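You operate a simulated robot arm through the tools that you are given. There is no shell and no other tool. Be economical: measure what you need, move in short steps, check, and stop when the job is done.

Carry out the task below with a simulated robot arm. There is one attempt and no reset: what you move stays moved.

Task
Take the teal round cover and put it on top of the orange folder. Then fetch the tall carton marked tubes and stand it on the silver wide flat weight with blue ring. Then take the small weight marked in and leave it on the top of the keyboard shelf. Then fetch the empty brown roll core and set it on the front of the keyboard shelf. Then take the blue foam block with hole and leave it on the clear pane marked top. Then put the carton marked rings on the top of the wooden table away on the fourth shelf from the bottom of the open rack. Then fetch the small white plug and set it on the wide flat weight with green ring. Keep to this order. Set down upright: tall carton marked tubes, small weight marked in, carton marked rings.

It is judged by the outcome, as a careful person would: the job done as asked, and still so three seconds after it is handed in. It fails if anything else is knocked over, pushed out of place, dropped, spilled or broken. Lids that push on must go on centred and level and be pressed home; caps that screw on are set level and turned clockwise until they are tight.

Robot
A 7-joint arm with a two-finger parallel gripper on a trunk, on a base that drives. Base frame: it is fixed to the floor where the robot stands at the start and does not move with it; the origin is under the middle of the robot, x ahead of it, y to its left, z up. Lengths are in m, angles in rad, forces in N, time in s.
Its first joint turns from -2.897 to 2.897 rad. Places, roughly: blue foam block with hole (8x8x6 cm) [0.6, 3.1, 0.9]; carton marked rings [1, 3, 1]; clear pane marked top [1, 1.25, 0.75]; empty brown roll core (3x3x4 cm) [0.8, 2.3, 0.5]; fourth shelf of the open rack [-0.2, -2.4, 1.3]; front of the keyboard shelf (35x15 cm) [-3.46, 0.5, 0.72]; orange folder [1, -0.5, 0.75]; small weight marked in [1, 2, 1]; small white plug (3x2x4 cm) [-0.8, 4.3, 0.9]; tall carton marked tubes [0.75, 0.25, 0.75]; teal round cover [0.5, 0.25, 0.75]; top of the keyboard shelf [-3.7, 0.6, 0.7]; wide flat weight with blue ring [1, 0.5, 0.75]; wide flat weight with green ring [-0.5, 4.25, 1]. Payload 3.43 kg.
Tool frame: the origin (TCP) lies between the finger pads and is the grasp point; the fingertips stand 0.03 m ahead of it; z points along the fingers, y is the line along which they close. Largest opening 0.094 m; finger width 0.028, thickness 0.01; the body of the gripper, 0.05 by 0.096 m, starts 0.055 m behind the TCP.
Orientation is told as [roll, pitch, yaw] about the base's x, y, z axes, in that order, counted from this pose: with the fingers straight down and closing along the base's y, the tool's x points along the base's -x, its y along +y and its z along -z.

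Tools
- The arm moves only by the tool send_rows. Its argument "moves" is a list of rows, each an object (a shift or turn left out is 0, a gripper value left out holds the last) with "rot": the turn, a rotation vector about the tool's x, y, z in rad, a list of three; "delta_pos": the shift along the tool's x, y, z in m, a list of three; "grip": the closure, from 0 (fully open) to 1 (shut). In form: [{"rot": [rx, ry, rz], "delta_pos": [dx, dy, dz], "grip": grip}, ...]. A call has 1 to 12 rows; each row shifts and turns the commanded pose from where the row before left it, along the tool's axes as they then stand. Each row takes 0.2 s and may step no farther than 0.05 m and 0.15 rad from the row before; otherwise, or with a gripper value out of range, the whole call is refused. Where a pose cannot be reached the arm comes as near as it can. A force on the tool above 40 N (or 10 N above the force at the start of the call, whichever is more), or a blocked arm, ends the call early, and 0.2 s more pass. Each finger travels about 0.045 m/s and halts on what it meets, pressing with about 27 N; the grip force reading is that of the motor and also rises with nothing between the fingers. The clock runs only during rows and for 0.2 s after the last one: add rows that do not move to give the fingers time. It gives the time, the measured TCP pose, the force on the tool (base axes), the opening and the grip force at its end, in the units of the frame above (readings bear some noise), with the torque about the TCP (base axes, N m) and any sound that the robot's microphone picked up.
- Cameras (640 x 400 px; columns grow to the right, rows downward): "scene" is now at [0.0294, 0.2318, 1.397]; the picture's right is [-0.18, -0.98, 0.00], its down [-0.49, 0.09, -0.87] and it looks along [0.85, -0.16, -0.50] (base axes); focal length 267 px, centre (320, 200). "wrist" rides on the gripper at [0.076, 0.014, -0.103] in the tool frame; the picture's right is [-0.18, 0.98, 0.00], its down [-0.75, -0.14, -0.64] and it looks along [-0.63, -0.12, 0.77] (tool axes); focal length 243 px, centre (320, 200). There is no depth. A picture from a camera that has moved, and an enlarged one, comes with that camera's place and axes in the base frame and with its lens.
- grab_frame(camera): a new picture of that camera. It takes no simulated time.
- drive_base(legs): drives the robot by 1 to 6 legs, each [ahead, turn to the left] in m and rad, along the robot's own axes; the way and the turn of a leg run together, so that a leg with both is an arc; at most 1.5 m and 3.142 rad a leg. The arm and the cameras ride along, it lands a little off, and it stops where it bumps. It gives what a move gives.
- head_to(pan, tilt): turns the head with the scene camera to pan (to the left, within 2.094 rad either way) and tilt (down, from -0.506 to 1.204), counted from straight ahead of the robot. It gives what a move gives.
- enlarge(camera, box): a new picture of the part [left, top, right, bottom] of that camera's present view, enlarged. It takes no simulated time.
- job_done(): hands the job in; it is judged then, once.

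Work in short steps. Places have to be worked out from the pictures, the camera data and where the tool is seen: move nearer, look again, correct. Check each grasp and each placing, and mend what went wrong. You have 207 turns and 180 pictures in all, those below and enlarged ones among them. Open the gripper and draw the arm clear of the work before you hand the job in, unless the task says otherwise; then end with one line.

The tools are called after "Call:" as a command line: name --argument value ..., lists and objects as JSON in quotes. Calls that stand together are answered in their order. send_rows: Moves the arm, as the interface text tells. Its arguments: {"type":"object","properties":{"moves":{"type":"array","items":{"type":"object","properties":{"rot":{"type":"array","items":{"type":"number"}},"delta_pos":{"type":"array","items":{"type":"number"}},"grip":{"type":"number"}}}}},"required":["moves"]} The other tools are called the same way: drive_base (legs) drives the base; head_to (pan, tilt) turns the head that bears the scene camera; grab_frame (camera) takes a picture; enlarge (camera, box) takes an enlarged picture of a part of a camera's view; job_done () hands the job in.

At the start:

```text
t: 0.0
ee_pos: [0.5633, -0.1767, 1.1604]
orientation: [0.001, 0.001, -0.011]
contact_force: [0.1, 0.0, -0.9]
torque: [0.01, 0.0, 0.01]
opening: 0.0938
finger_force: 0.0
robot x, y, heading: [0.0026, 0.008, -0.005]
head pan, tilt: [-0.185, 0.518]
```

scene: 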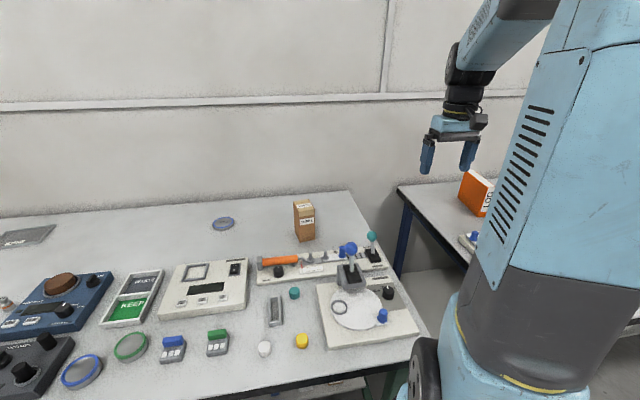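
wrist: 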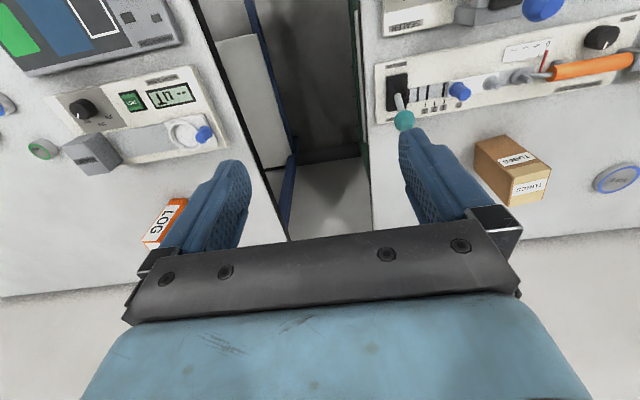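

I'll take close looks at the teal cover, the carton and the folder first.

Call:
enlarge --camera "scene" --box '[220, 240, 420, 365]'

Call:
enlarge --camera "scene" --box '[200, 180, 360, 280]'

Call:
head_to --pan -0.5 --tilt 0.6

Call:
grab_frame --camera "scene"

```text
3.20 times, centred on (320, 302) of scene
camera zoom: at [0.0294, 0.2318, 1.397], right [-0.18, -0.98, 0.0], down [-0.49, 0.09, -0.87], along [0.85, -0.16, -0.5], focal length 853 px, centre (320, -128)
```

zoom: 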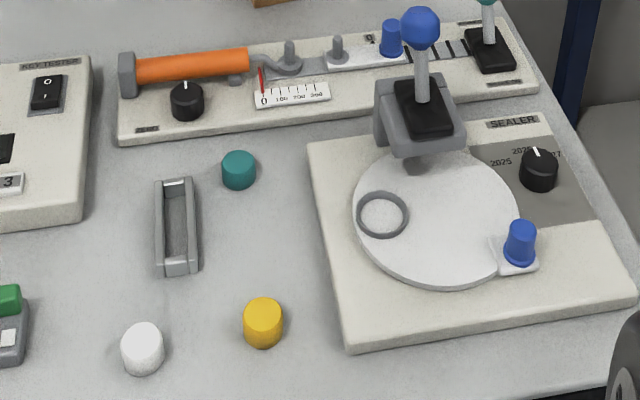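

```text
4.00 times, centred on (280, 230) of scene
camera zoom: at [0.0294, 0.2318, 1.397], right [-0.18, -0.98, 0.0], down [-0.49, 0.09, -0.87], along [0.85, -0.16, -0.5], focal length 1067 px, centre (480, 80)
```

zoom: 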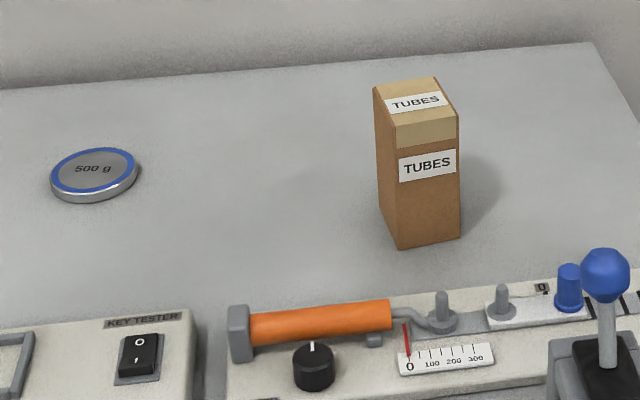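

```text
t: 0.8
ee_pos: [0.5628, -0.1768, 1.1618]
orientation: [0.001, 0.0, -0.01]
contact_force: [0.1, 0.3, 0.1]
torque: [0.0, 0.05, 0.0]
opening: 0.0939
finger_force: 0.1
robot x, y, heading: [0.0019, 0.0134, -0.002]
head pan, tilt: [-0.499, 0.6]
```

```text
175 pictures are left
camera scene: at [0.0181, 0.2062, 1.3897], right [-0.48, -0.88, 0.0], down [-0.5, 0.27, -0.82], along [0.72, -0.4, -0.57], focal length 267 px, centre (320, 200)
```

scene: 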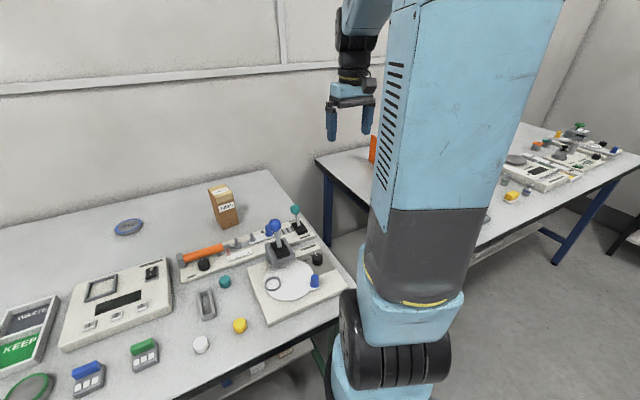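

The teal cap looks to be about 3 cm wide and stand near (0.58, 0.20). I move the gripper above it at a safe height and look with the wrist camera.

Call:
send_rows --moves '[{"delta_pos": [0, 0.048, 0], "grip": 0}, {"delta_pos": [0, 0.048, 0]}, {"delta_pos": [0, 0.048, 0]}, {"delta_pos": [0, 0.048, 0]}, {"delta_pos": [0, 0.048, 0]}, {"delta_pos": [0, 0.048, 0]}, {"delta_pos": [0, 0.048, 0.01]}, {"delta_pos": [-0.02, 0.042, 0.02]}, {"delta_pos": [0, 0, 0.045]}, {"delta_pos": [0, 0, 0.045]}, {"delta_pos": [0, 0, 0.03]}, {}]'

Call:
grab_frame --camera "wrist"

Call:
grab_frame --camera "scene"

```text
refused: row 8 steps farther than a row can; nothing moved
```

```text
174 pictures are left
camera wrist: at [0.4867, -0.162, 1.2634], right [0.19, 0.98, 0.0], down [0.75, -0.15, 0.64], along [0.63, -0.13, -0.77], focal length 243 px, centre (320, 200)
```

wrist: 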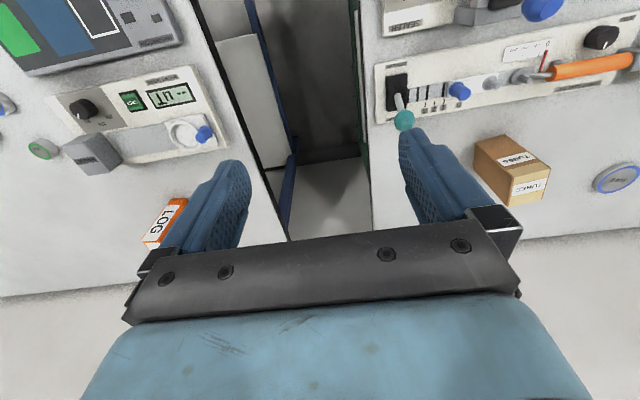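

```text
173 pictures are left
camera scene: at [0.0181, 0.2062, 1.3897], right [-0.48, -0.88, 0.0], down [-0.5, 0.27, -0.82], along [0.72, -0.4, -0.57], focal length 267 px, centre (320, 200)
```

scene: 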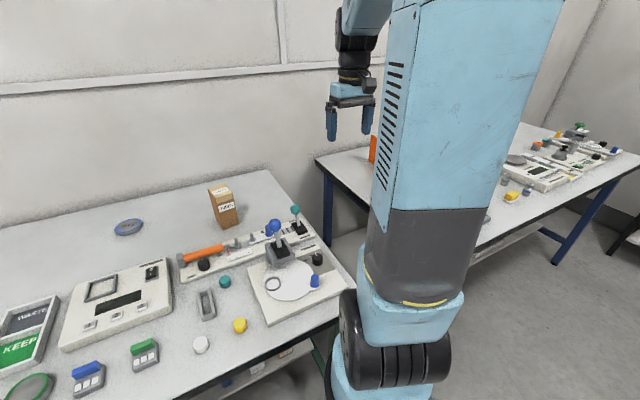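

The last step was a bit too long, so I retry with shorter ones.

Call:
send_rows --moves '[{"delta_pos": [0, 0.048, 0], "grip": 0}, {"delta_pos": [0, 0.048, 0]}, {"delta_pos": [0, 0.048, 0]}, {"delta_pos": [0, 0.048, 0]}, {"delta_pos": [0, 0.048, 0]}, {"delta_pos": [0, 0.048, 0]}, {"delta_pos": [0, 0.048, 0.01]}, {"delta_pos": [0, 0.042, 0.02]}, {"delta_pos": [0, 0, 0.045]}, {"delta_pos": [0, 0, 0.045]}, {"delta_pos": [0, 0, 0.03]}, {}]'

Call:
grab_frame --camera "wrist"

```text
t: 3.4
ee_pos: [0.5707, 0.1998, 1.0119]
orientation: [0.0, -0.001, -0.01]
contact_force: [0.3, -0.4, -0.3]
torque: [-0.01, -0.01, -0.01]
opening: 0.0941
finger_force: 0.1
robot x, y, heading: [-0.0003, 0.0134, -0.004]
head pan, tilt: [-0.499, 0.6]
```

```text
172 pictures are left
camera wrist: at [0.4938, 0.2149, 1.1143], right [0.2, 0.98, 0.0], down [0.75, -0.15, 0.64], along [0.63, -0.13, -0.77], focal length 243 px, centre (320, 200)
```

wrist: 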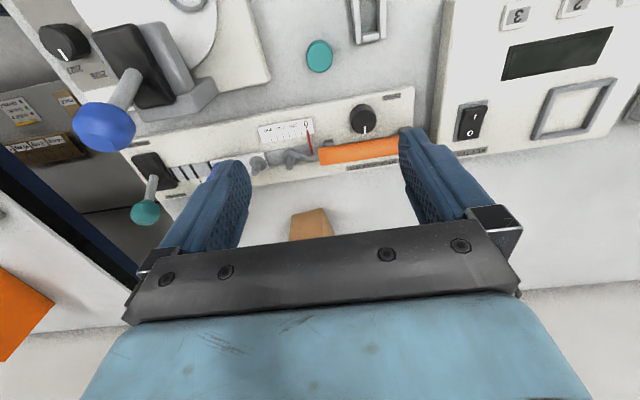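

Wrist and scene rays disagree slightly on height (cap top about z 0.80?), so I go lower in the clear and take another sighting.

Call:
send_rows --moves '[{"delta_pos": [0.025, 0.003, 0.03]}, {"delta_pos": [0, 0, 0.045]}, {"delta_pos": [0, 0, 0.02]}, {}]'

Call:
grab_frame --camera "wrist"

Call:
head_to --pan -0.1 --tilt 0.7

Call:
grab_frame --camera "scene"

```text
t: 4.4
ee_pos: [0.5414, 0.2045, 0.9163]
orientation: [0.001, 0.0, -0.011]
contact_force: [0.0, -0.2, -0.1]
torque: [0.0, 0.01, -0.02]
opening: 0.094
finger_force: 0.0
robot x, y, heading: [-0.0018, 0.0113, 0.002]
head pan, tilt: [-0.499, 0.6]
```

```text
171 pictures are left
camera wrist: at [0.4653, 0.2185, 1.0174], right [0.19, 0.98, 0.0], down [0.75, -0.15, 0.64], along [0.63, -0.12, -0.77], focal length 243 px, centre (320, 200)
```

wrist: 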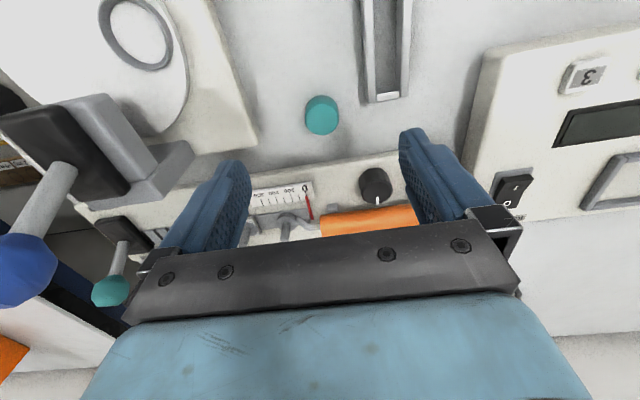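

```text
t: 5.3
ee_pos: [0.5419, 0.2028, 0.9149]
orientation: [0.001, -0.001, -0.011]
contact_force: [-0.2, 0.2, 0.4]
torque: [-0.01, -0.01, -0.02]
opening: 0.0939
finger_force: 0.0
robot x, y, heading: [0.0036, 0.0137, -0.003]
head pan, tilt: [-0.099, 0.7]
```

```text
170 pictures are left
camera scene: at [0.0251, 0.24, 1.3811], right [-0.1, -0.99, 0.0], down [-0.64, 0.06, -0.76], along [0.76, -0.08, -0.64], focal length 267 px, centre (320, 200)
```

scene: 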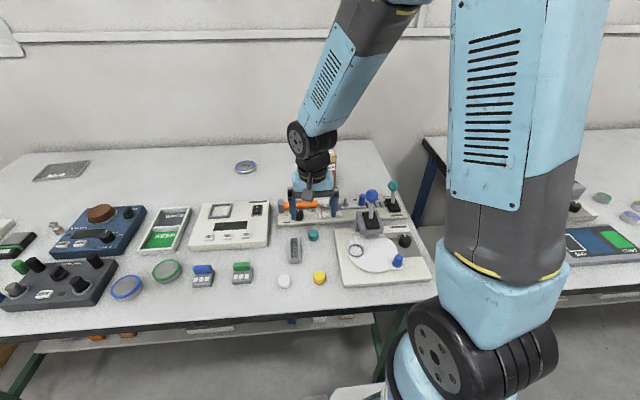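

The cap's centre is at about (0.547, 0.204), top near z 0.785. A grey frame stands close on its left, so I narrow the fingers to about 5.5 cm and descend partway.

Call:
send_rows --moves '[{"delta_pos": [-0.005, 0.001, 0], "grip": 0.42}, {}, {"delta_pos": [0, 0, 0.04]}, {"delta_pos": [0, 0, 0.03]}, {}]'

Call:
grab_frame --camera "wrist"

Call:
enlarge --camera "scene" --box '[240, 170, 400, 270]'

```text
t: 6.5
ee_pos: [0.5468, 0.2031, 0.8438]
orientation: [0.0, 0.0, -0.011]
contact_force: [-0.9, 0.5, 0.2]
torque: [-0.01, 0.02, 0.0]
opening: 0.0545
finger_force: 0.1
robot x, y, heading: [-0.002, 0.0152, 0.003]
head pan, tilt: [-0.099, 0.7]
```

```text
169 pictures are left
camera wrist: at [0.4707, 0.219, 0.9457], right [0.2, 0.98, 0.0], down [0.75, -0.15, 0.64], along [0.63, -0.13, -0.77], focal length 243 px, centre (320, 200)
```

wrist: 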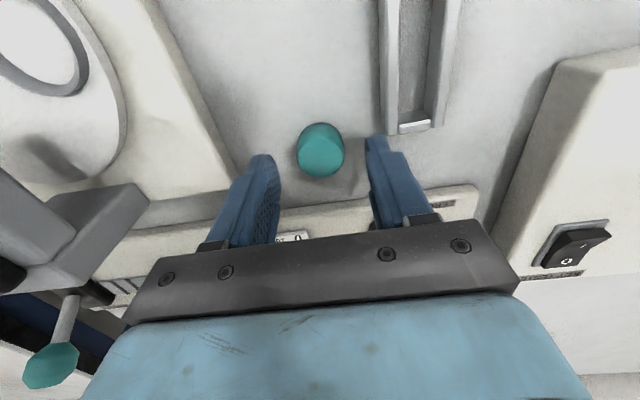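

```text
4.00 times, centred on (320, 220) of scene
camera zoom: at [0.025, 0.2401, 1.3811], right [-0.1, -0.99, 0.0], down [-0.64, 0.06, -0.76], along [0.76, -0.08, -0.64], focal length 1067 px, centre (320, 120)
```

zoom: 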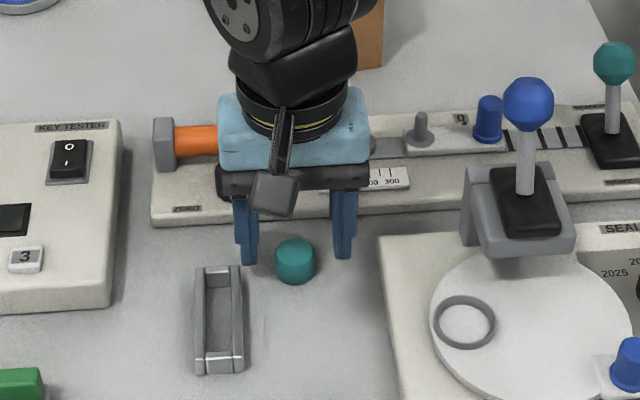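

Aligned; I lower further in small steps and check clearance to the table.

Call:
send_rows --moves '[{"delta_pos": [-0.001, 0.0, 0.025]}, {"delta_pos": [0, 0, 0.02]}, {}]'

Call:
grab_frame --camera "wrist"

Call:
enlarge --camera "scene" --box '[270, 190, 350, 240]'

```text
t: 6.9
ee_pos: [0.5471, 0.2044, 0.8294]
orientation: [0.0, 0.0, -0.011]
contact_force: [-4.5, -0.7, 12.6]
torque: [0.27, 0.32, 0.05]
opening: 0.0542
finger_force: 0.1
robot x, y, heading: [0.0007, 0.0109, 0.003]
head pan, tilt: [-0.099, 0.7]
stopped in row 1: the force on the tool passed its limit at 442 N (the readings are from after the stop); the commanded pose is now the measured one
```

```text
167 pictures are left
camera wrist: at [0.4714, 0.2199, 0.9324], right [0.19, 0.98, 0.0], down [0.75, -0.15, 0.64], along [0.63, -0.12, -0.77], focal length 243 px, centre (320, 200)
```

wrist: 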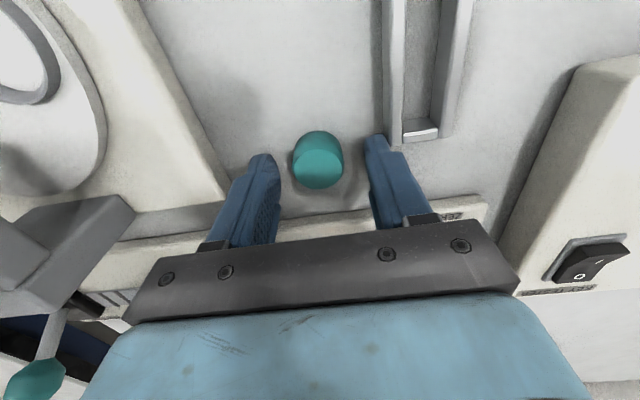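

```text
8.00 times, centred on (310, 215) of scene
camera zoom: at [0.0246, 0.24, 1.3811], right [-0.1, -0.99, 0.0], down [-0.64, 0.06, -0.76], along [0.76, -0.08, -0.64], focal length 2133 px, centre (400, 80)
```

zoom: 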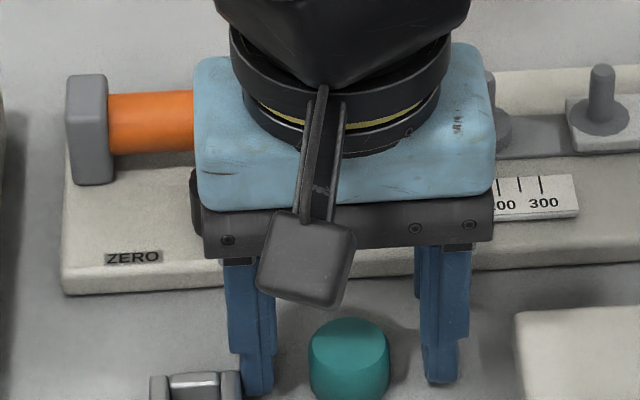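

The fingertips met the table, so its surface is at about z 0.80 and the cap's top near 0.82. Nothing was displaced. I back off 4 mm, centre slightly toward me and close.

Call:
send_rows --moves '[{"delta_pos": [0, 0, -0.005]}, {"delta_pos": [0.005, 0, 0]}, {"grip": 0.8}, {}, {"grip": 0.85}, {}, {}]'

Call:
grab_frame --camera "wrist"

```text
t: 8.5
ee_pos: [0.5436, 0.2054, 0.834]
orientation: [-0.001, -0.001, -0.011]
contact_force: [0.2, -0.4, 0.3]
torque: [0.01, 0.01, -0.02]
opening: 0.0265
finger_force: 26.5
robot x, y, heading: [-0.0036, 0.0107, 0.002]
head pan, tilt: [-0.099, 0.7]
```

```text
165 pictures are left
camera wrist: at [0.4663, 0.2198, 0.9371], right [0.19, 0.98, 0.0], down [0.75, -0.15, 0.64], along [0.63, -0.12, -0.77], focal length 243 px, centre (320, 200)
```

wrist: 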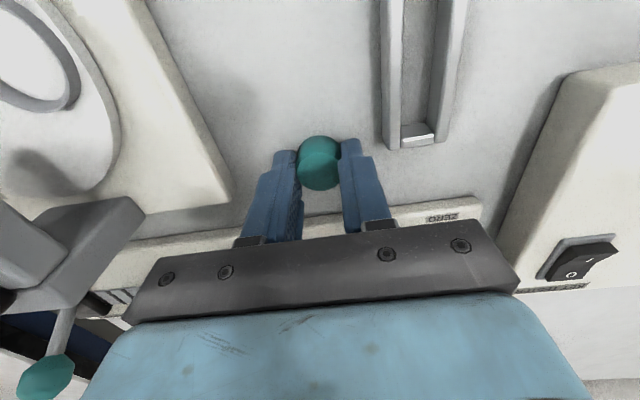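

Gripped (2.65 cm). I lift and swing toward the folder at height.

Call:
send_rows --moves '[{"delta_pos": [0, 0, -0.03]}, {"delta_pos": [0, 0, -0.048]}, {"delta_pos": [0, 0, -0.048]}, {"delta_pos": [0, 0, -0.048]}, {"delta_pos": [0, 0, -0.048]}, {"delta_pos": [0, -0.02, -0.04]}, {"delta_pos": [0, -0.048, 0]}, {"delta_pos": [0, -0.048, 0]}, {"delta_pos": [0, -0.048, 0]}, {"delta_pos": [0, -0.048, 0]}, {"delta_pos": [0, -0.048, 0]}, {"delta_pos": [0, -0.048, 0]}]'

Call:
send_rows --moves '[{"delta_pos": [0, -0.048, 0]}, {"delta_pos": [0, -0.048, 0]}, {"delta_pos": [0, -0.048, 0]}, {"delta_pos": [0, -0.048, 0]}, {"delta_pos": [0, -0.048, 0]}, {}]'

Call:
grab_frame --camera "wrist"

Call:
head_to --pan -0.7 --tilt 0.5

Call:
grab_frame --camera "scene"

```text
t: 11.1
ee_pos: [0.5365, -0.1011, 1.0934]
orientation: [0.0, 0.002, -0.011]
contact_force: [-0.6, 1.1, -0.3]
torque: [-0.04, -0.02, 0.03]
opening: 0.0266
finger_force: 26.7
robot x, y, heading: [-0.001, 0.0131, -0.006]
head pan, tilt: [-0.099, 0.7]
```

```text
t: 12.5
ee_pos: [0.5356, -0.3407, 1.0936]
orientation: [0.001, 0.001, -0.011]
contact_force: [-0.1, 0.3, 0.5]
torque: [-0.04, 0.0, -0.04]
opening: 0.0267
finger_force: 27.0
robot x, y, heading: [-0.0015, 0.0119, -0.002]
head pan, tilt: [-0.099, 0.7]
```

```text
164 pictures are left
camera wrist: at [0.4583, -0.3255, 1.1958], right [0.19, 0.98, 0.0], down [0.75, -0.15, 0.64], along [0.63, -0.12, -0.77], focal length 243 px, centre (320, 200)
```

wrist: 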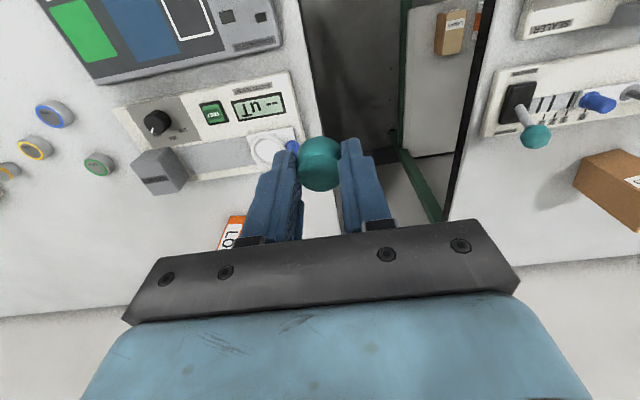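

```text
t: 13.5
ee_pos: [0.5341, -0.3415, 1.0939]
orientation: [0.0, 0.001, -0.011]
contact_force: [-0.1, 0.6, 0.0]
torque: [0.03, 0.0, 0.01]
opening: 0.0264
finger_force: 26.8
robot x, y, heading: [0.0037, 0.0071, -0.002]
head pan, tilt: [-0.7, 0.499]
```

```text
163 pictures are left
camera scene: at [0.0102, 0.1899, 1.3988], right [-0.64, -0.77, 0.0], down [-0.37, 0.31, -0.88], along [0.67, -0.57, -0.48], focal length 267 px, centre (320, 200)
```

scene: 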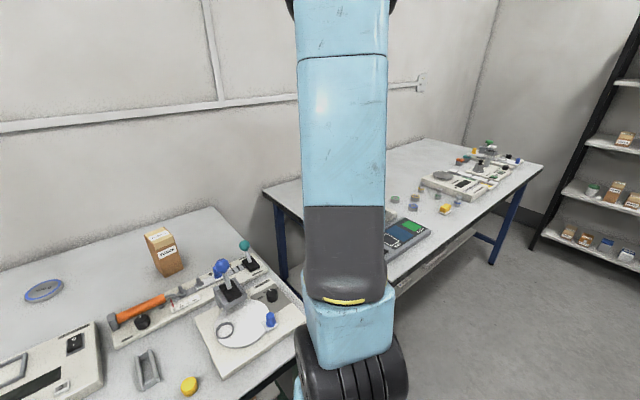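

The folder is standing at about x 0.8, y −0.6, but hidden by the arm from the head camera. I raise and move over for a fuller wrist view.

Call:
send_rows --moves '[{"delta_pos": [0.0, -0.03, -0.04]}, {"delta_pos": [0, -0.03, -0.04]}, {"delta_pos": [0, -0.03, -0.04]}, {"delta_pos": [0, -0.03, -0.04]}, {"delta_pos": [0, -0.048, 0]}, {"delta_pos": [0, -0.048, 0]}, {"delta_pos": [0, -0.048, 0]}, {}]'

Call:
grab_frame --camera "wrist"

Call:
grab_frame --camera "scene"

```text
t: 15.3
ee_pos: [0.5358, -0.6064, 1.2575]
orientation: [-0.001, 0.001, -0.01]
contact_force: [0.0, -0.6, -1.0]
torque: [0.0, 0.02, -0.03]
opening: 0.0266
finger_force: 27.1
robot x, y, heading: [-0.0004, 0.0116, -0.002]
head pan, tilt: [-0.7, 0.499]
```

```text
162 pictures are left
camera wrist: at [0.4595, -0.5914, 1.3591], right [0.19, 0.98, 0.0], down [0.75, -0.15, 0.64], along [0.63, -0.12, -0.77], focal length 243 px, centre (320, 200)
```

wrist: 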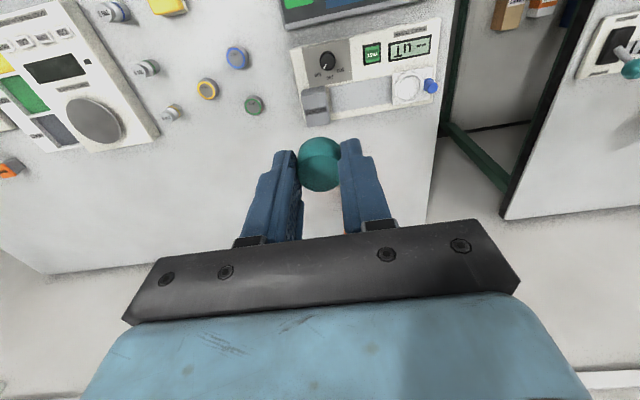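

```text
161 pictures are left
camera scene: at [0.0103, 0.1899, 1.3988], right [-0.64, -0.76, 0.0], down [-0.37, 0.31, -0.88], along [0.67, -0.57, -0.48], focal length 267 px, centre (320, 200)
```

scene: 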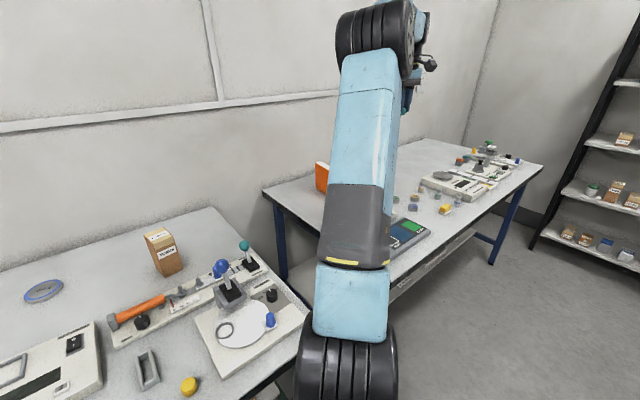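

The folder hides behind the fingers and is at the edge of reach. I drive sideways (turn, go, turn back) to stand before it at y ≈ −0.5.

Call:
drive_base --legs '[[0, -1.57], [0.5, 0], [0, 1.57]]'

Call:
head_to --pan -0.2 --tilt 0.5

Call:
grab_frame --camera "scene"

Call:
grab_frame --camera "wrist"

```text
t: 17.7
ee_pos: [0.0883, -0.7919, 1.2553]
orientation: [0.002, -0.003, -0.603]
contact_force: [0.1, -0.6, -1.3]
torque: [-0.01, 0.03, -0.02]
opening: 0.0266
finger_force: 26.5
robot x, y, heading: [0.0091, 0.0542, -0.601]
head pan, tilt: [-0.7, 0.499]
stopped in leg 1: the robot was blocked; the commanded pose is now the measured one
```

```text
t: 18.7
ee_pos: [0.0879, -0.7913, 1.2577]
orientation: [0.0, -0.003, -0.602]
contact_force: [0.2, -0.4, -0.1]
torque: [0.0, 0.0, -0.01]
opening: 0.0265
finger_force: 26.6
robot x, y, heading: [0.0074, 0.052, -0.607]
head pan, tilt: [-0.201, 0.499]
```

```text
160 pictures are left
camera scene: at [0.1568, 0.215, 1.3988], right [-0.72, -0.69, 0.0], down [-0.33, 0.35, -0.88], along [0.61, -0.63, -0.48], focal length 267 px, centre (320, 200)
```

scene: 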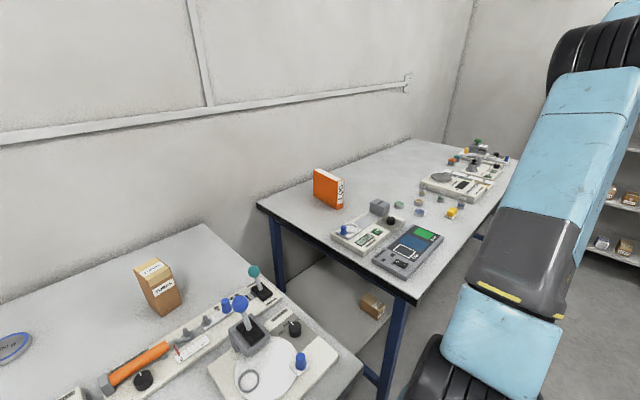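

```text
159 pictures are left
camera wrist: at [0.0337, -0.7364, 1.3597], right [0.71, 0.71, 0.0], down [0.54, -0.54, 0.64], along [0.45, -0.46, -0.77], focal length 243 px, centre (320, 200)
```

wrist: 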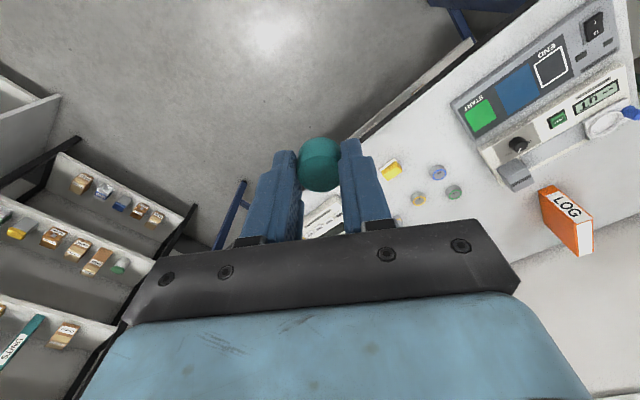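

The base bumped while turning (too close to the table), but I now see the folder well: it stands upright with a narrow top. I zoom in on it in both views.

Call:
enlarge --camera "scene" --box '[296, 155, 360, 215]'

Call:
enlarge --camera "wrist" --box '[520, 170, 616, 266]'

```text
6.67 times, centred on (328, 185) of scene
camera zoom: at [0.1568, 0.215, 1.3988], right [-0.72, -0.69, 0.0], down [-0.33, 0.35, -0.88], along [0.61, -0.63, -0.48], focal length 1778 px, centre (267, 300)
```

zoom: 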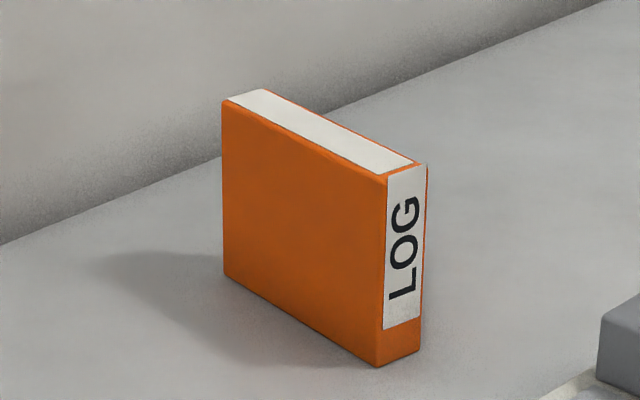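

```text
4.17 times, centred on (568, 218) of wrist
camera zoom: at [0.0337, -0.7364, 1.3597], right [0.71, 0.71, 0.0], down [0.54, -0.54, 0.64], along [0.45, -0.46, -0.77], focal length 1011 px, centre (-713, 125)
```

zoom: 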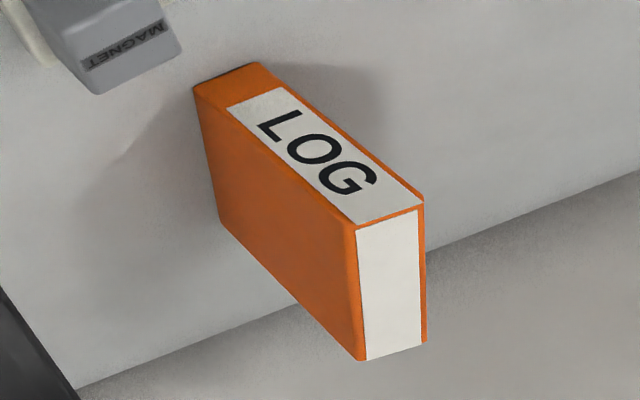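

The folder's top is roughly 16×3.7 cm, centre ≈ (0.883, −0.587), z ≈ 0.935. I back away from the table, then turn, shift right and return facing it.

Call:
drive_base --legs '[[-0.3, 0], [0, -0.97], [0.7, 0], [0, 1.57]]'

Call:
grab_frame --camera "scene"

```text
t: 22.4
ee_pos: [-0.5879, -0.5451, 1.2563]
orientation: [0.0, 0.0, -1.123]
contact_force: [-0.4, -0.4, 0.6]
torque: [0.0, 0.02, 0.04]
opening: 0.0264
finger_force: 26.8
robot x, y, heading: [-0.2065, 0.2418, -1.145]
head pan, tilt: [-0.201, 0.499]
stopped in leg 2: the robot was blocked; the commanded pose is now the measured one
```

```text
156 pictures are left
camera scene: at [0.0023, 0.3048, 1.3988], right [-0.98, -0.22, 0.0], down [-0.11, 0.47, -0.88], along [0.19, -0.86, -0.48], focal length 267 px, centre (320, 200)
```

scene: 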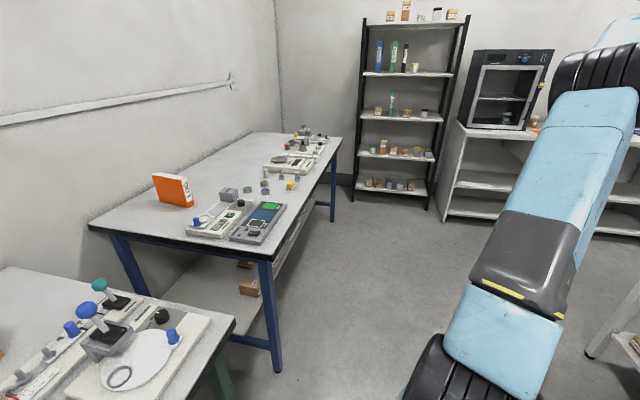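

Blocked again; I look around to find what stands beside the robot.

Call:
head_to --pan -1.3 --tilt 0.7

Call:
grab_frame --camera "scene"

Call:
grab_frame --camera "wrist"

Call:
head_to --pan 1.2 --tilt 0.9

Call:
grab_frame --camera "scene"

```text
t: 23.7
ee_pos: [-0.5868, -0.5459, 1.2564]
orientation: [-0.001, -0.001, -1.123]
contact_force: [-0.6, -0.3, -0.8]
torque: [0.01, -0.02, -0.04]
opening: 0.0267
finger_force: 26.5
robot x, y, heading: [-0.2086, 0.2402, -1.147]
head pan, tilt: [-1.3, 0.7]
```

```text
155 pictures are left
camera scene: at [-0.083, 0.3391, 1.3811], right [-0.64, 0.77, 0.0], down [0.49, 0.41, -0.76], along [-0.59, -0.49, -0.64], focal length 267 px, centre (320, 200)
```

scene: 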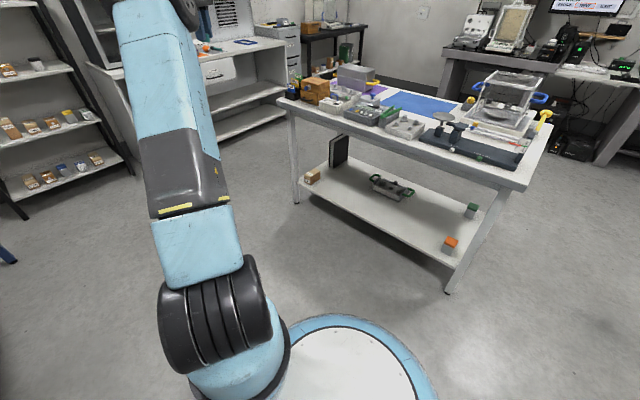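

```text
154 pictures are left
camera wrist: at [-0.6078, -0.4709, 1.3595], right [0.97, 0.26, 0.0], down [0.2, -0.74, 0.64], along [0.17, -0.62, -0.77], focal length 243 px, centre (320, 200)
```

wrist: 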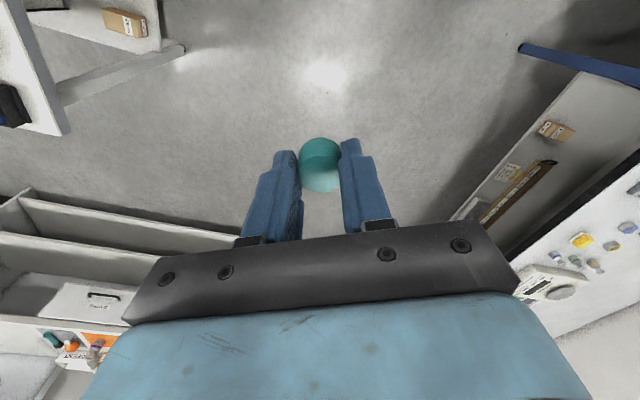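

```text
t: 26.0
ee_pos: [-0.5877, -0.5462, 1.257]
orientation: [0.0, -0.002, -1.123]
contact_force: [0.0, 0.4, -0.9]
torque: [-0.03, 0.01, 0.02]
opening: 0.0263
finger_force: 27.0
robot x, y, heading: [-0.209, 0.2461, -1.148]
head pan, tilt: [1.201, 0.901]
```

```text
153 pictures are left
camera scene: at [0.0577, 0.3976, 1.365], right [0.05, -1.0, 0.0], down [-0.78, -0.04, -0.62], along [0.62, 0.03, -0.78], focal length 267 px, centre (320, 200)
```

scene: 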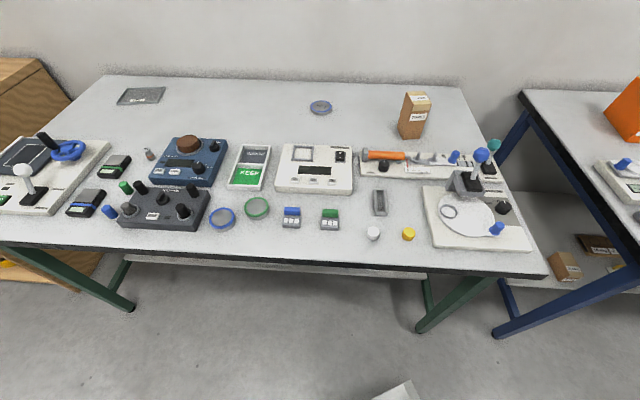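

I still don't see what blocks the base, so I look further behind on both sides and down.

Call:
head_to --pan 2.09 --tilt 0.9

Call:
grab_frame --camera "scene"

Call:
head_to --pan -2.09 --tilt 0.9

Call:
grab_frame --camera "scene"

Call:
head_to --pan 0.2 --tilt 1.2

Call:
grab_frame --camera "scene"

```text
t: 27.2
ee_pos: [-0.5874, -0.5457, 1.2568]
orientation: [0.0, -0.002, -1.122]
contact_force: [0.2, -0.3, 0.0]
torque: [0.0, 0.0, 0.03]
opening: 0.0262
finger_force: 26.9
robot x, y, heading: [-0.2057, 0.2431, -1.144]
head pan, tilt: [2.089, 0.901]
```

```text
152 pictures are left
camera scene: at [0.0267, 0.4546, 1.365], right [0.81, -0.59, 0.0], down [-0.46, -0.63, -0.62], along [0.37, 0.5, -0.78], focal length 267 px, centre (320, 200)
```

scene: 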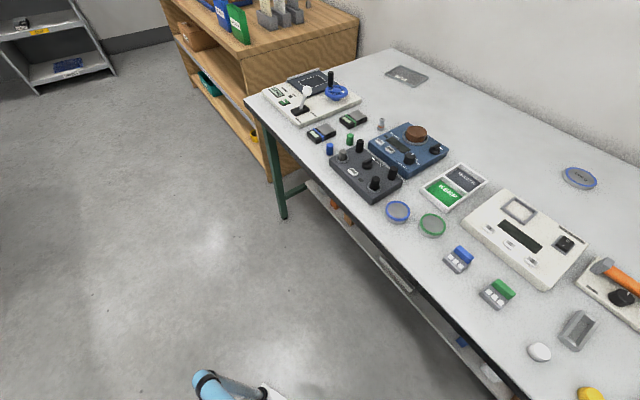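

```text
t: 30.6
ee_pos: [-0.5865, -0.5464, 1.259]
orientation: [0.0, -0.002, -1.122]
contact_force: [-0.3, 0.8, -0.8]
torque: [0.02, -0.02, 0.02]
opening: 0.0264
finger_force: 27.0
robot x, y, heading: [-0.2049, 0.2438, -1.148]
head pan, tilt: [-2.089, 0.901]
```

```text
151 pictures are left
camera scene: at [-0.0929, 0.4007, 1.365], right [0.09, 1.0, 0.0], down [0.78, -0.07, -0.62], along [-0.62, 0.06, -0.78], focal length 267 px, centre (320, 200)
```

scene: 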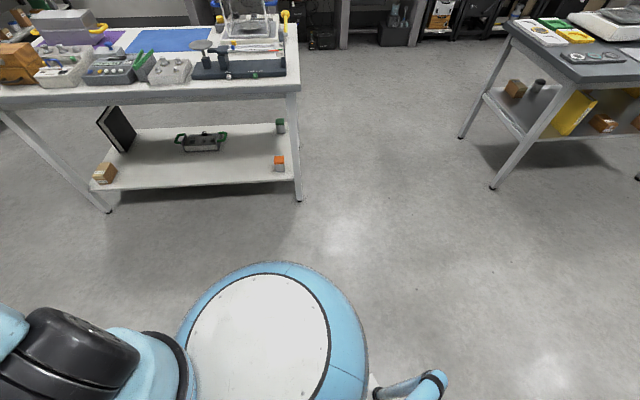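

```text
t: 32.7
ee_pos: [-0.587, -0.5463, 1.2565]
orientation: [-0.001, -0.002, -1.123]
contact_force: [0.1, 0.9, 0.2]
torque: [0.01, 0.01, -0.02]
opening: 0.0268
finger_force: 26.9
robot x, y, heading: [-0.2061, 0.2449, -1.145]
head pan, tilt: [0.201, 1.201]
```

```text
150 pictures are left
camera scene: at [0.0149, 0.3482, 1.3451], right [-0.81, -0.58, 0.0], down [-0.54, 0.76, -0.36], along [0.21, -0.29, -0.93], focal length 267 px, centre (320, 200)
```

scene: 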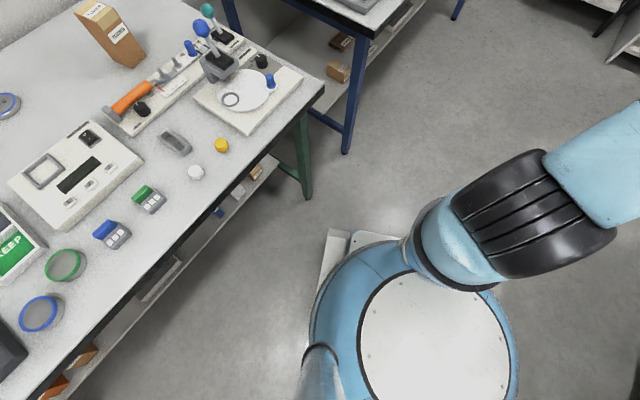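

Nothing visible touches the base. I try a small further turn to see whether it moves freely.

Call:
drive_base --legs '[[0, -0.42]]'

```text
t: 34.5
ee_pos: [-0.8519, -0.3514, 1.256]
orientation: [0.003, 0.0, -1.504]
contact_force: [-1.0, -0.1, 0.1]
torque: [0.02, -0.01, -0.02]
opening: 0.0266
finger_force: 27.0
robot x, y, heading: [-0.1814, 0.2344, -1.541]
head pan, tilt: [0.201, 1.201]
stopped in leg 1: the robot was blocked; the commanded pose is now the measured one
```

It did turn almost fully; I carry on ahead in a separate call.

Call:
drive_base --legs '[[0.7, 0]]'

Call:
drive_base --legs '[[0, 1.55]]'

```text
t: 38.3
ee_pos: [-0.8304, -1.0438, 1.2552]
orientation: [0.002, 0.0, -1.504]
contact_force: [0.1, -0.2, 0.4]
torque: [-0.03, 0.0, 0.0]
opening: 0.0264
finger_force: 26.3
robot x, y, heading: [-0.1616, -0.4522, -1.544]
head pan, tilt: [0.201, 1.201]
```

```text
t: 40.3
ee_pos: [-0.5608, -1.2517, 1.2596]
orientation: [0.0, -0.003, -1.116]
contact_force: [-0.2, 0.4, 1.0]
torque: [0.0, 0.01, 0.01]
opening: 0.0264
finger_force: 26.9
robot x, y, heading: [-0.1853, -0.4593, -1.155]
head pan, tilt: [0.201, 1.201]
stopped in leg 1: the robot was blocked; the commanded pose is now the measured one
```

Turns stop after roughly 0.4 rad even in open space, so I try several small turn legs.

Call:
drive_base --legs '[[0, 0.3], [0, 0.3], [0, 0.3], [0, 0.25]]'

```text
t: 42.6
ee_pos: [-0.1371, -1.3385, 1.2588]
orientation: [0.001, 0.0, -0.615]
contact_force: [0.4, -0.5, -0.4]
torque: [-0.01, -0.02, -0.01]
opening: 0.0264
finger_force: 27.3
robot x, y, heading: [-0.2057, -0.486, -0.649]
head pan, tilt: [0.201, 1.201]
stopped in leg 2: the robot was blocked; the commanded pose is now the measured one
```

Call:
drive_base --legs '[[0, 0.33], [0, 0.32]]'

Call:
head_to --pan -0.2 --tilt 0.6

Call:
grab_frame --camera "scene"

```text
t: 45.1
ee_pos: [0.3239, -1.1635, 1.2616]
orientation: [0.001, 0.001, -0.034]
contact_force: [0.1, 0.6, 0.0]
torque: [-0.01, 0.07, 0.0]
opening: 0.0266
finger_force: 26.7
robot x, y, heading: [-0.2057, -0.5285, -0.057]
head pan, tilt: [0.201, 1.201]
stopped in leg 2: the robot was blocked; the commanded pose is now the measured one
```

```text
t: 46.1
ee_pos: [0.3238, -1.1633, 1.2609]
orientation: [0.0, 0.0, -0.035]
contact_force: [0.9, -0.4, 0.1]
torque: [-0.01, 0.02, 0.01]
opening: 0.0266
finger_force: 26.7
robot x, y, heading: [-0.2069, -0.5247, -0.052]
head pan, tilt: [-0.201, 0.6]
```

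```text
149 pictures are left
camera scene: at [-0.167, -0.3105, 1.3896], right [-0.25, -0.97, 0.0], down [-0.55, 0.14, -0.82], along [0.8, -0.2, -0.57], focal length 267 px, centre (320, 200)
```

scene: 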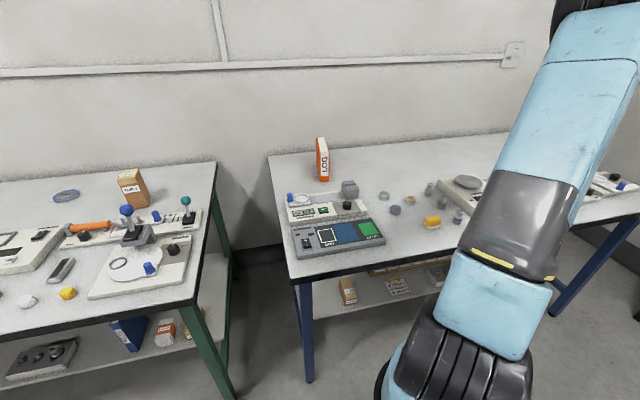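

Robot now at (−0.21, −0.53) facing the folder. I drive ahead 0.19 m, no nearer to the tables than at the start.

Call:
drive_base --legs '[[0.19, 0]]'

Call:
grab_frame --camera "scene"

Call:
enlarge --camera "scene" --box '[260, 110, 420, 210]'

```text
t: 47.7
ee_pos: [0.5147, -1.1756, 1.261]
orientation: [0.001, -0.001, -0.039]
contact_force: [0.3, -0.5, 0.3]
torque: [0.0, 0.0, -0.01]
opening: 0.0263
finger_force: 26.9
robot x, y, heading: [-0.0076, -0.5372, -0.056]
head pan, tilt: [-0.201, 0.6]
```

```text
148 pictures are left
camera scene: at [0.0271, -0.3204, 1.3897], right [-0.25, -0.97, 0.0], down [-0.55, 0.14, -0.82], along [0.8, -0.21, -0.57], focal length 267 px, centre (320, 200)
```

scene: 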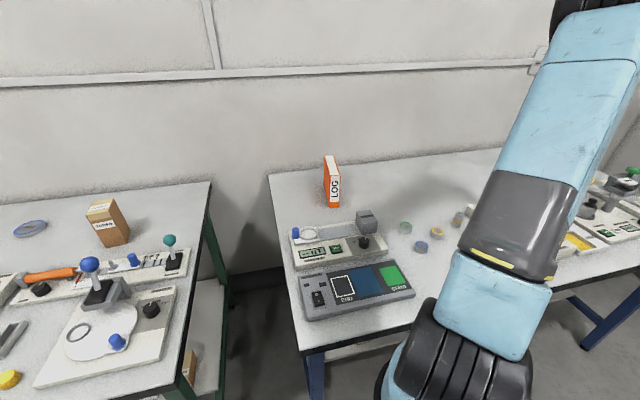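

```text
4.00 times, centred on (340, 160) of scene
camera zoom: at [0.0271, -0.3204, 1.3897], right [-0.25, -0.97, 0.0], down [-0.55, 0.14, -0.82], along [0.8, -0.21, -0.57], focal length 1067 px, centre (240, 360)
```

zoom: 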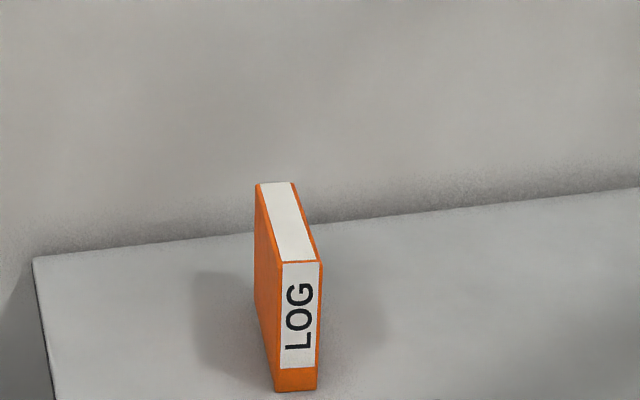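

Refined from two views: folder top centre (0.872, −0.586), z ≈ 0.937. I bring the cap over it at height.

Call:
send_rows --moves '[{"delta_pos": [-0.0239, 0.0431, 0]}, {"delta_pos": [-0.0239, 0.0431, 0]}, {"delta_pos": [-0.0239, 0.0431, 0]}, {"delta_pos": [-0.0239, 0.0431, 0]}, {"delta_pos": [-0.0239, 0.0431, 0]}, {"delta_pos": [-0.0239, 0.0431, 0]}, {"delta_pos": [-0.0239, 0.0431, 0]}, {"delta_pos": [-0.0239, 0.0431, 0]}, {"delta_pos": [-0.0239, 0.0431, 0]}, {"delta_pos": [-0.0239, 0.0431, 0]}, {"delta_pos": [-0.0239, 0.0431, 0]}, {"delta_pos": [-0.0239, 0.0431, 0]}]'

Call:
send_rows --moves '[{"delta_pos": [-0.0239, 0.0431, 0]}, {"delta_pos": [-0.0239, 0.0431, 0]}, {"delta_pos": [0, 0, 0.045]}, {"delta_pos": [0, 0, 0.045]}, {"delta_pos": [0, 0, 0.045]}, {"delta_pos": [0, 0, 0.045]}, {}]'

Call:
enlarge --camera "scene" --box '[240, 80, 440, 220]'

Call:
grab_frame --camera "wrist"

```text
t: 50.3
ee_pos: [0.82, -0.6705, 1.2627]
orientation: [0.0, 0.0, -0.041]
contact_force: [-0.4, -0.6, 0.0]
torque: [0.03, -0.04, -0.04]
opening: 0.0264
finger_force: 27.4
robot x, y, heading: [-0.0094, -0.5371, -0.058]
head pan, tilt: [-0.201, 0.6]
```

```text
t: 51.9
ee_pos: [0.874, -0.5866, 1.0814]
orientation: [-0.001, 0.0, -0.039]
contact_force: [0.3, -0.3, -0.1]
torque: [-0.02, -0.01, 0.0]
opening: 0.0265
finger_force: 26.7
robot x, y, heading: [-0.0171, -0.5374, -0.06]
head pan, tilt: [-0.201, 0.6]
```

```text
2.86 times, centred on (340, 150) of scene
camera zoom: at [0.0275, -0.3204, 1.3897], right [-0.25, -0.97, 0.0], down [-0.55, 0.14, -0.82], along [0.8, -0.21, -0.57], focal length 762 px, centre (263, 343)
```

zoom: 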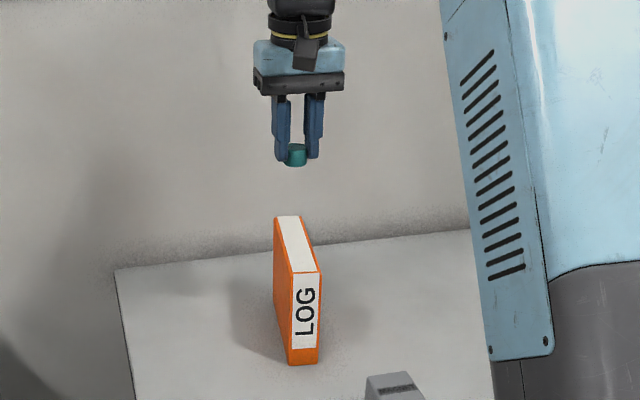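

```text
145 pictures are left
camera wrist: at [0.7977, -0.5689, 1.1831], right [0.22, 0.97, 0.0], down [0.75, -0.17, 0.64], along [0.63, -0.14, -0.77], focal length 243 px, centre (320, 200)
```

wrist: 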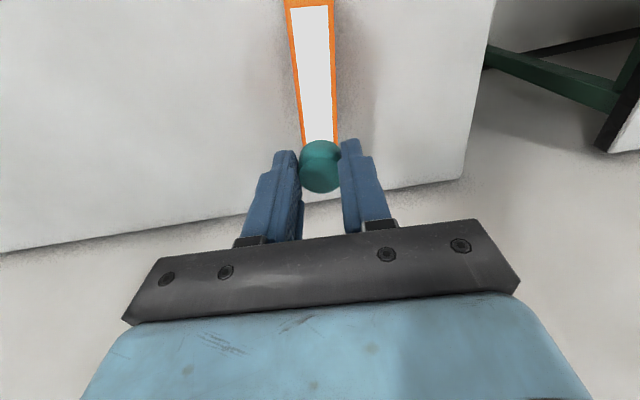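

Well aligned in y. I lower to just above the top and check.

Call:
send_rows --moves '[{"delta_pos": [0, 0, 0.04]}, {"delta_pos": [0, 0, 0.04]}, {"delta_pos": [0, 0, 0.015]}, {}, {}]'

Call:
grab_frame --camera "wrist"

Call:
enlarge --camera "scene" --box '[290, 110, 370, 190]'

```text
t: 53.1
ee_pos: [0.8728, -0.5852, 0.9864]
orientation: [0.0, 0.001, -0.039]
contact_force: [-0.4, 0.7, -0.4]
torque: [0.01, -0.01, 0.0]
opening: 0.0263
finger_force: 26.8
robot x, y, heading: [-0.011, -0.5394, -0.054]
head pan, tilt: [-0.201, 0.6]
```

```text
144 pictures are left
camera wrist: at [0.7987, -0.5673, 1.0887], right [0.22, 0.97, 0.0], down [0.75, -0.17, 0.64], along [0.63, -0.14, -0.77], focal length 243 px, centre (320, 200)
```

wrist: 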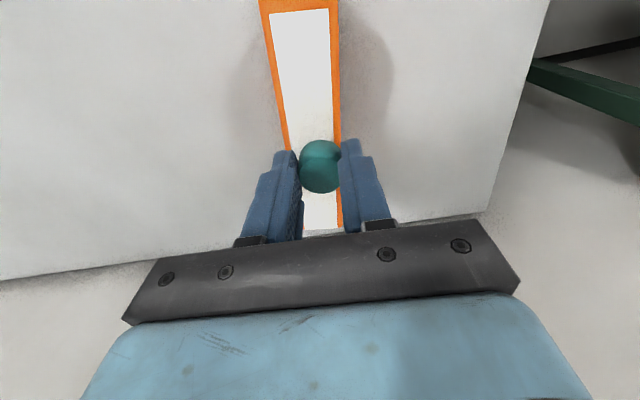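

```text
5.00 times, centred on (330, 150) of scene
camera zoom: at [0.0275, -0.3204, 1.3897], right [-0.25, -0.97, 0.0], down [-0.55, 0.14, -0.82], along [0.8, -0.21, -0.57], focal length 1333 px, centre (270, 450)
```

zoom: 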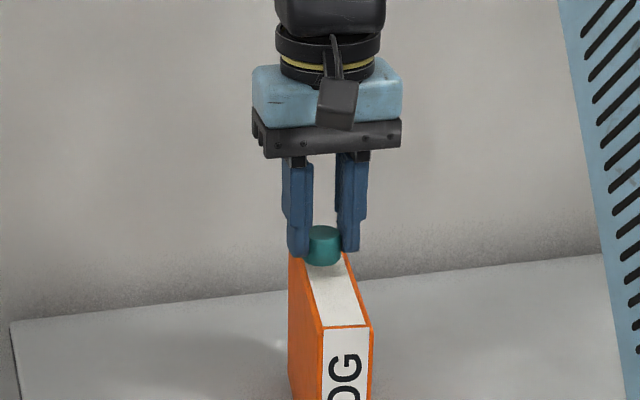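

Centred over the page block. I lower in small steps to touch.

Call:
send_rows --moves '[{"delta_pos": [0, 0, 0.004]}, {"delta_pos": [0, 0, 0.003]}, {"delta_pos": [0, 0, 0.003]}, {}]'

Call:
enlarge --camera "scene" --box '[300, 130, 350, 170]'

```text
t: 54.1
ee_pos: [0.8743, -0.5856, 0.9773]
orientation: [-0.001, 0.0, -0.041]
contact_force: [-0.4, -0.5, 0.5]
torque: [-0.01, -0.01, 0.03]
opening: 0.0265
finger_force: 26.8
robot x, y, heading: [-0.0161, -0.5406, -0.057]
head pan, tilt: [-0.201, 0.6]
```

```text
10.00 times, centred on (325, 150) of scene
camera zoom: at [0.0275, -0.3204, 1.3897], right [-0.25, -0.97, 0.0], down [-0.55, 0.14, -0.82], along [0.8, -0.21, -0.57], focal length 2666 px, centre (270, 700)
```

zoom: 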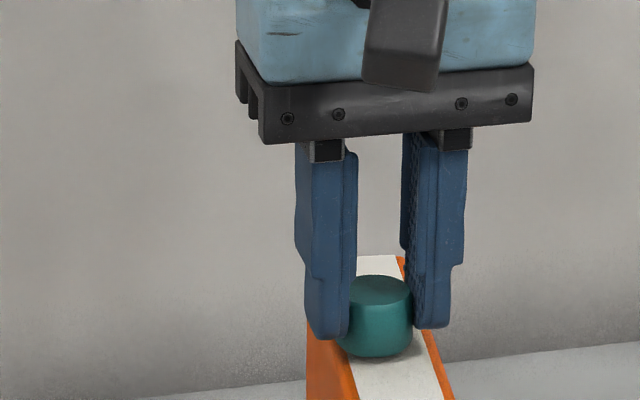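

Very near contact; I descend by 1.5 mm steps watching the force.

Call:
send_rows --moves '[{"delta_pos": [0, 0, 0.0015]}, {"delta_pos": [0, 0, 0.0015]}, {}, {}]'

```text
t: 55.1
ee_pos: [0.8742, -0.5857, 0.9745]
orientation: [0.001, 0.0, -0.039]
contact_force: [-0.7, -0.5, 0.3]
torque: [-0.01, 0.01, 0.0]
opening: 0.0264
finger_force: 26.6
robot x, y, heading: [-0.015, -0.5393, -0.062]
head pan, tilt: [-0.201, 0.6]
```

Call:
send_rows --moves '[{"delta_pos": [0, 0, 0.0015]}, {}, {"delta_pos": [0, 0, 0.0015]}, {}]'

Call:
enlarge --camera "scene" --box '[300, 130, 350, 170]'

```text
t: 56.1
ee_pos: [0.8747, -0.5864, 0.9718]
orientation: [0.0, -0.001, -0.041]
contact_force: [1.9, 0.2, 10.7]
torque: [0.06, -0.13, 0.02]
opening: 0.0263
finger_force: 26.9
robot x, y, heading: [-0.0114, -0.5367, -0.063]
head pan, tilt: [-0.201, 0.6]
```

```text
10.00 times, centred on (325, 150) of scene
camera zoom: at [0.027, -0.3203, 1.3897], right [-0.25, -0.97, 0.0], down [-0.55, 0.14, -0.82], along [0.8, -0.21, -0.57], focal length 2666 px, centre (270, 700)
```

zoom: 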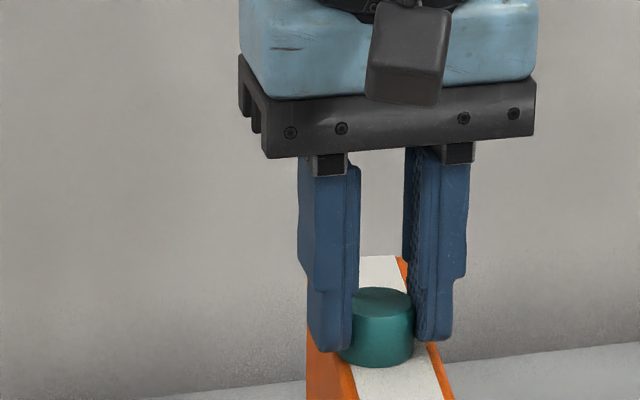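

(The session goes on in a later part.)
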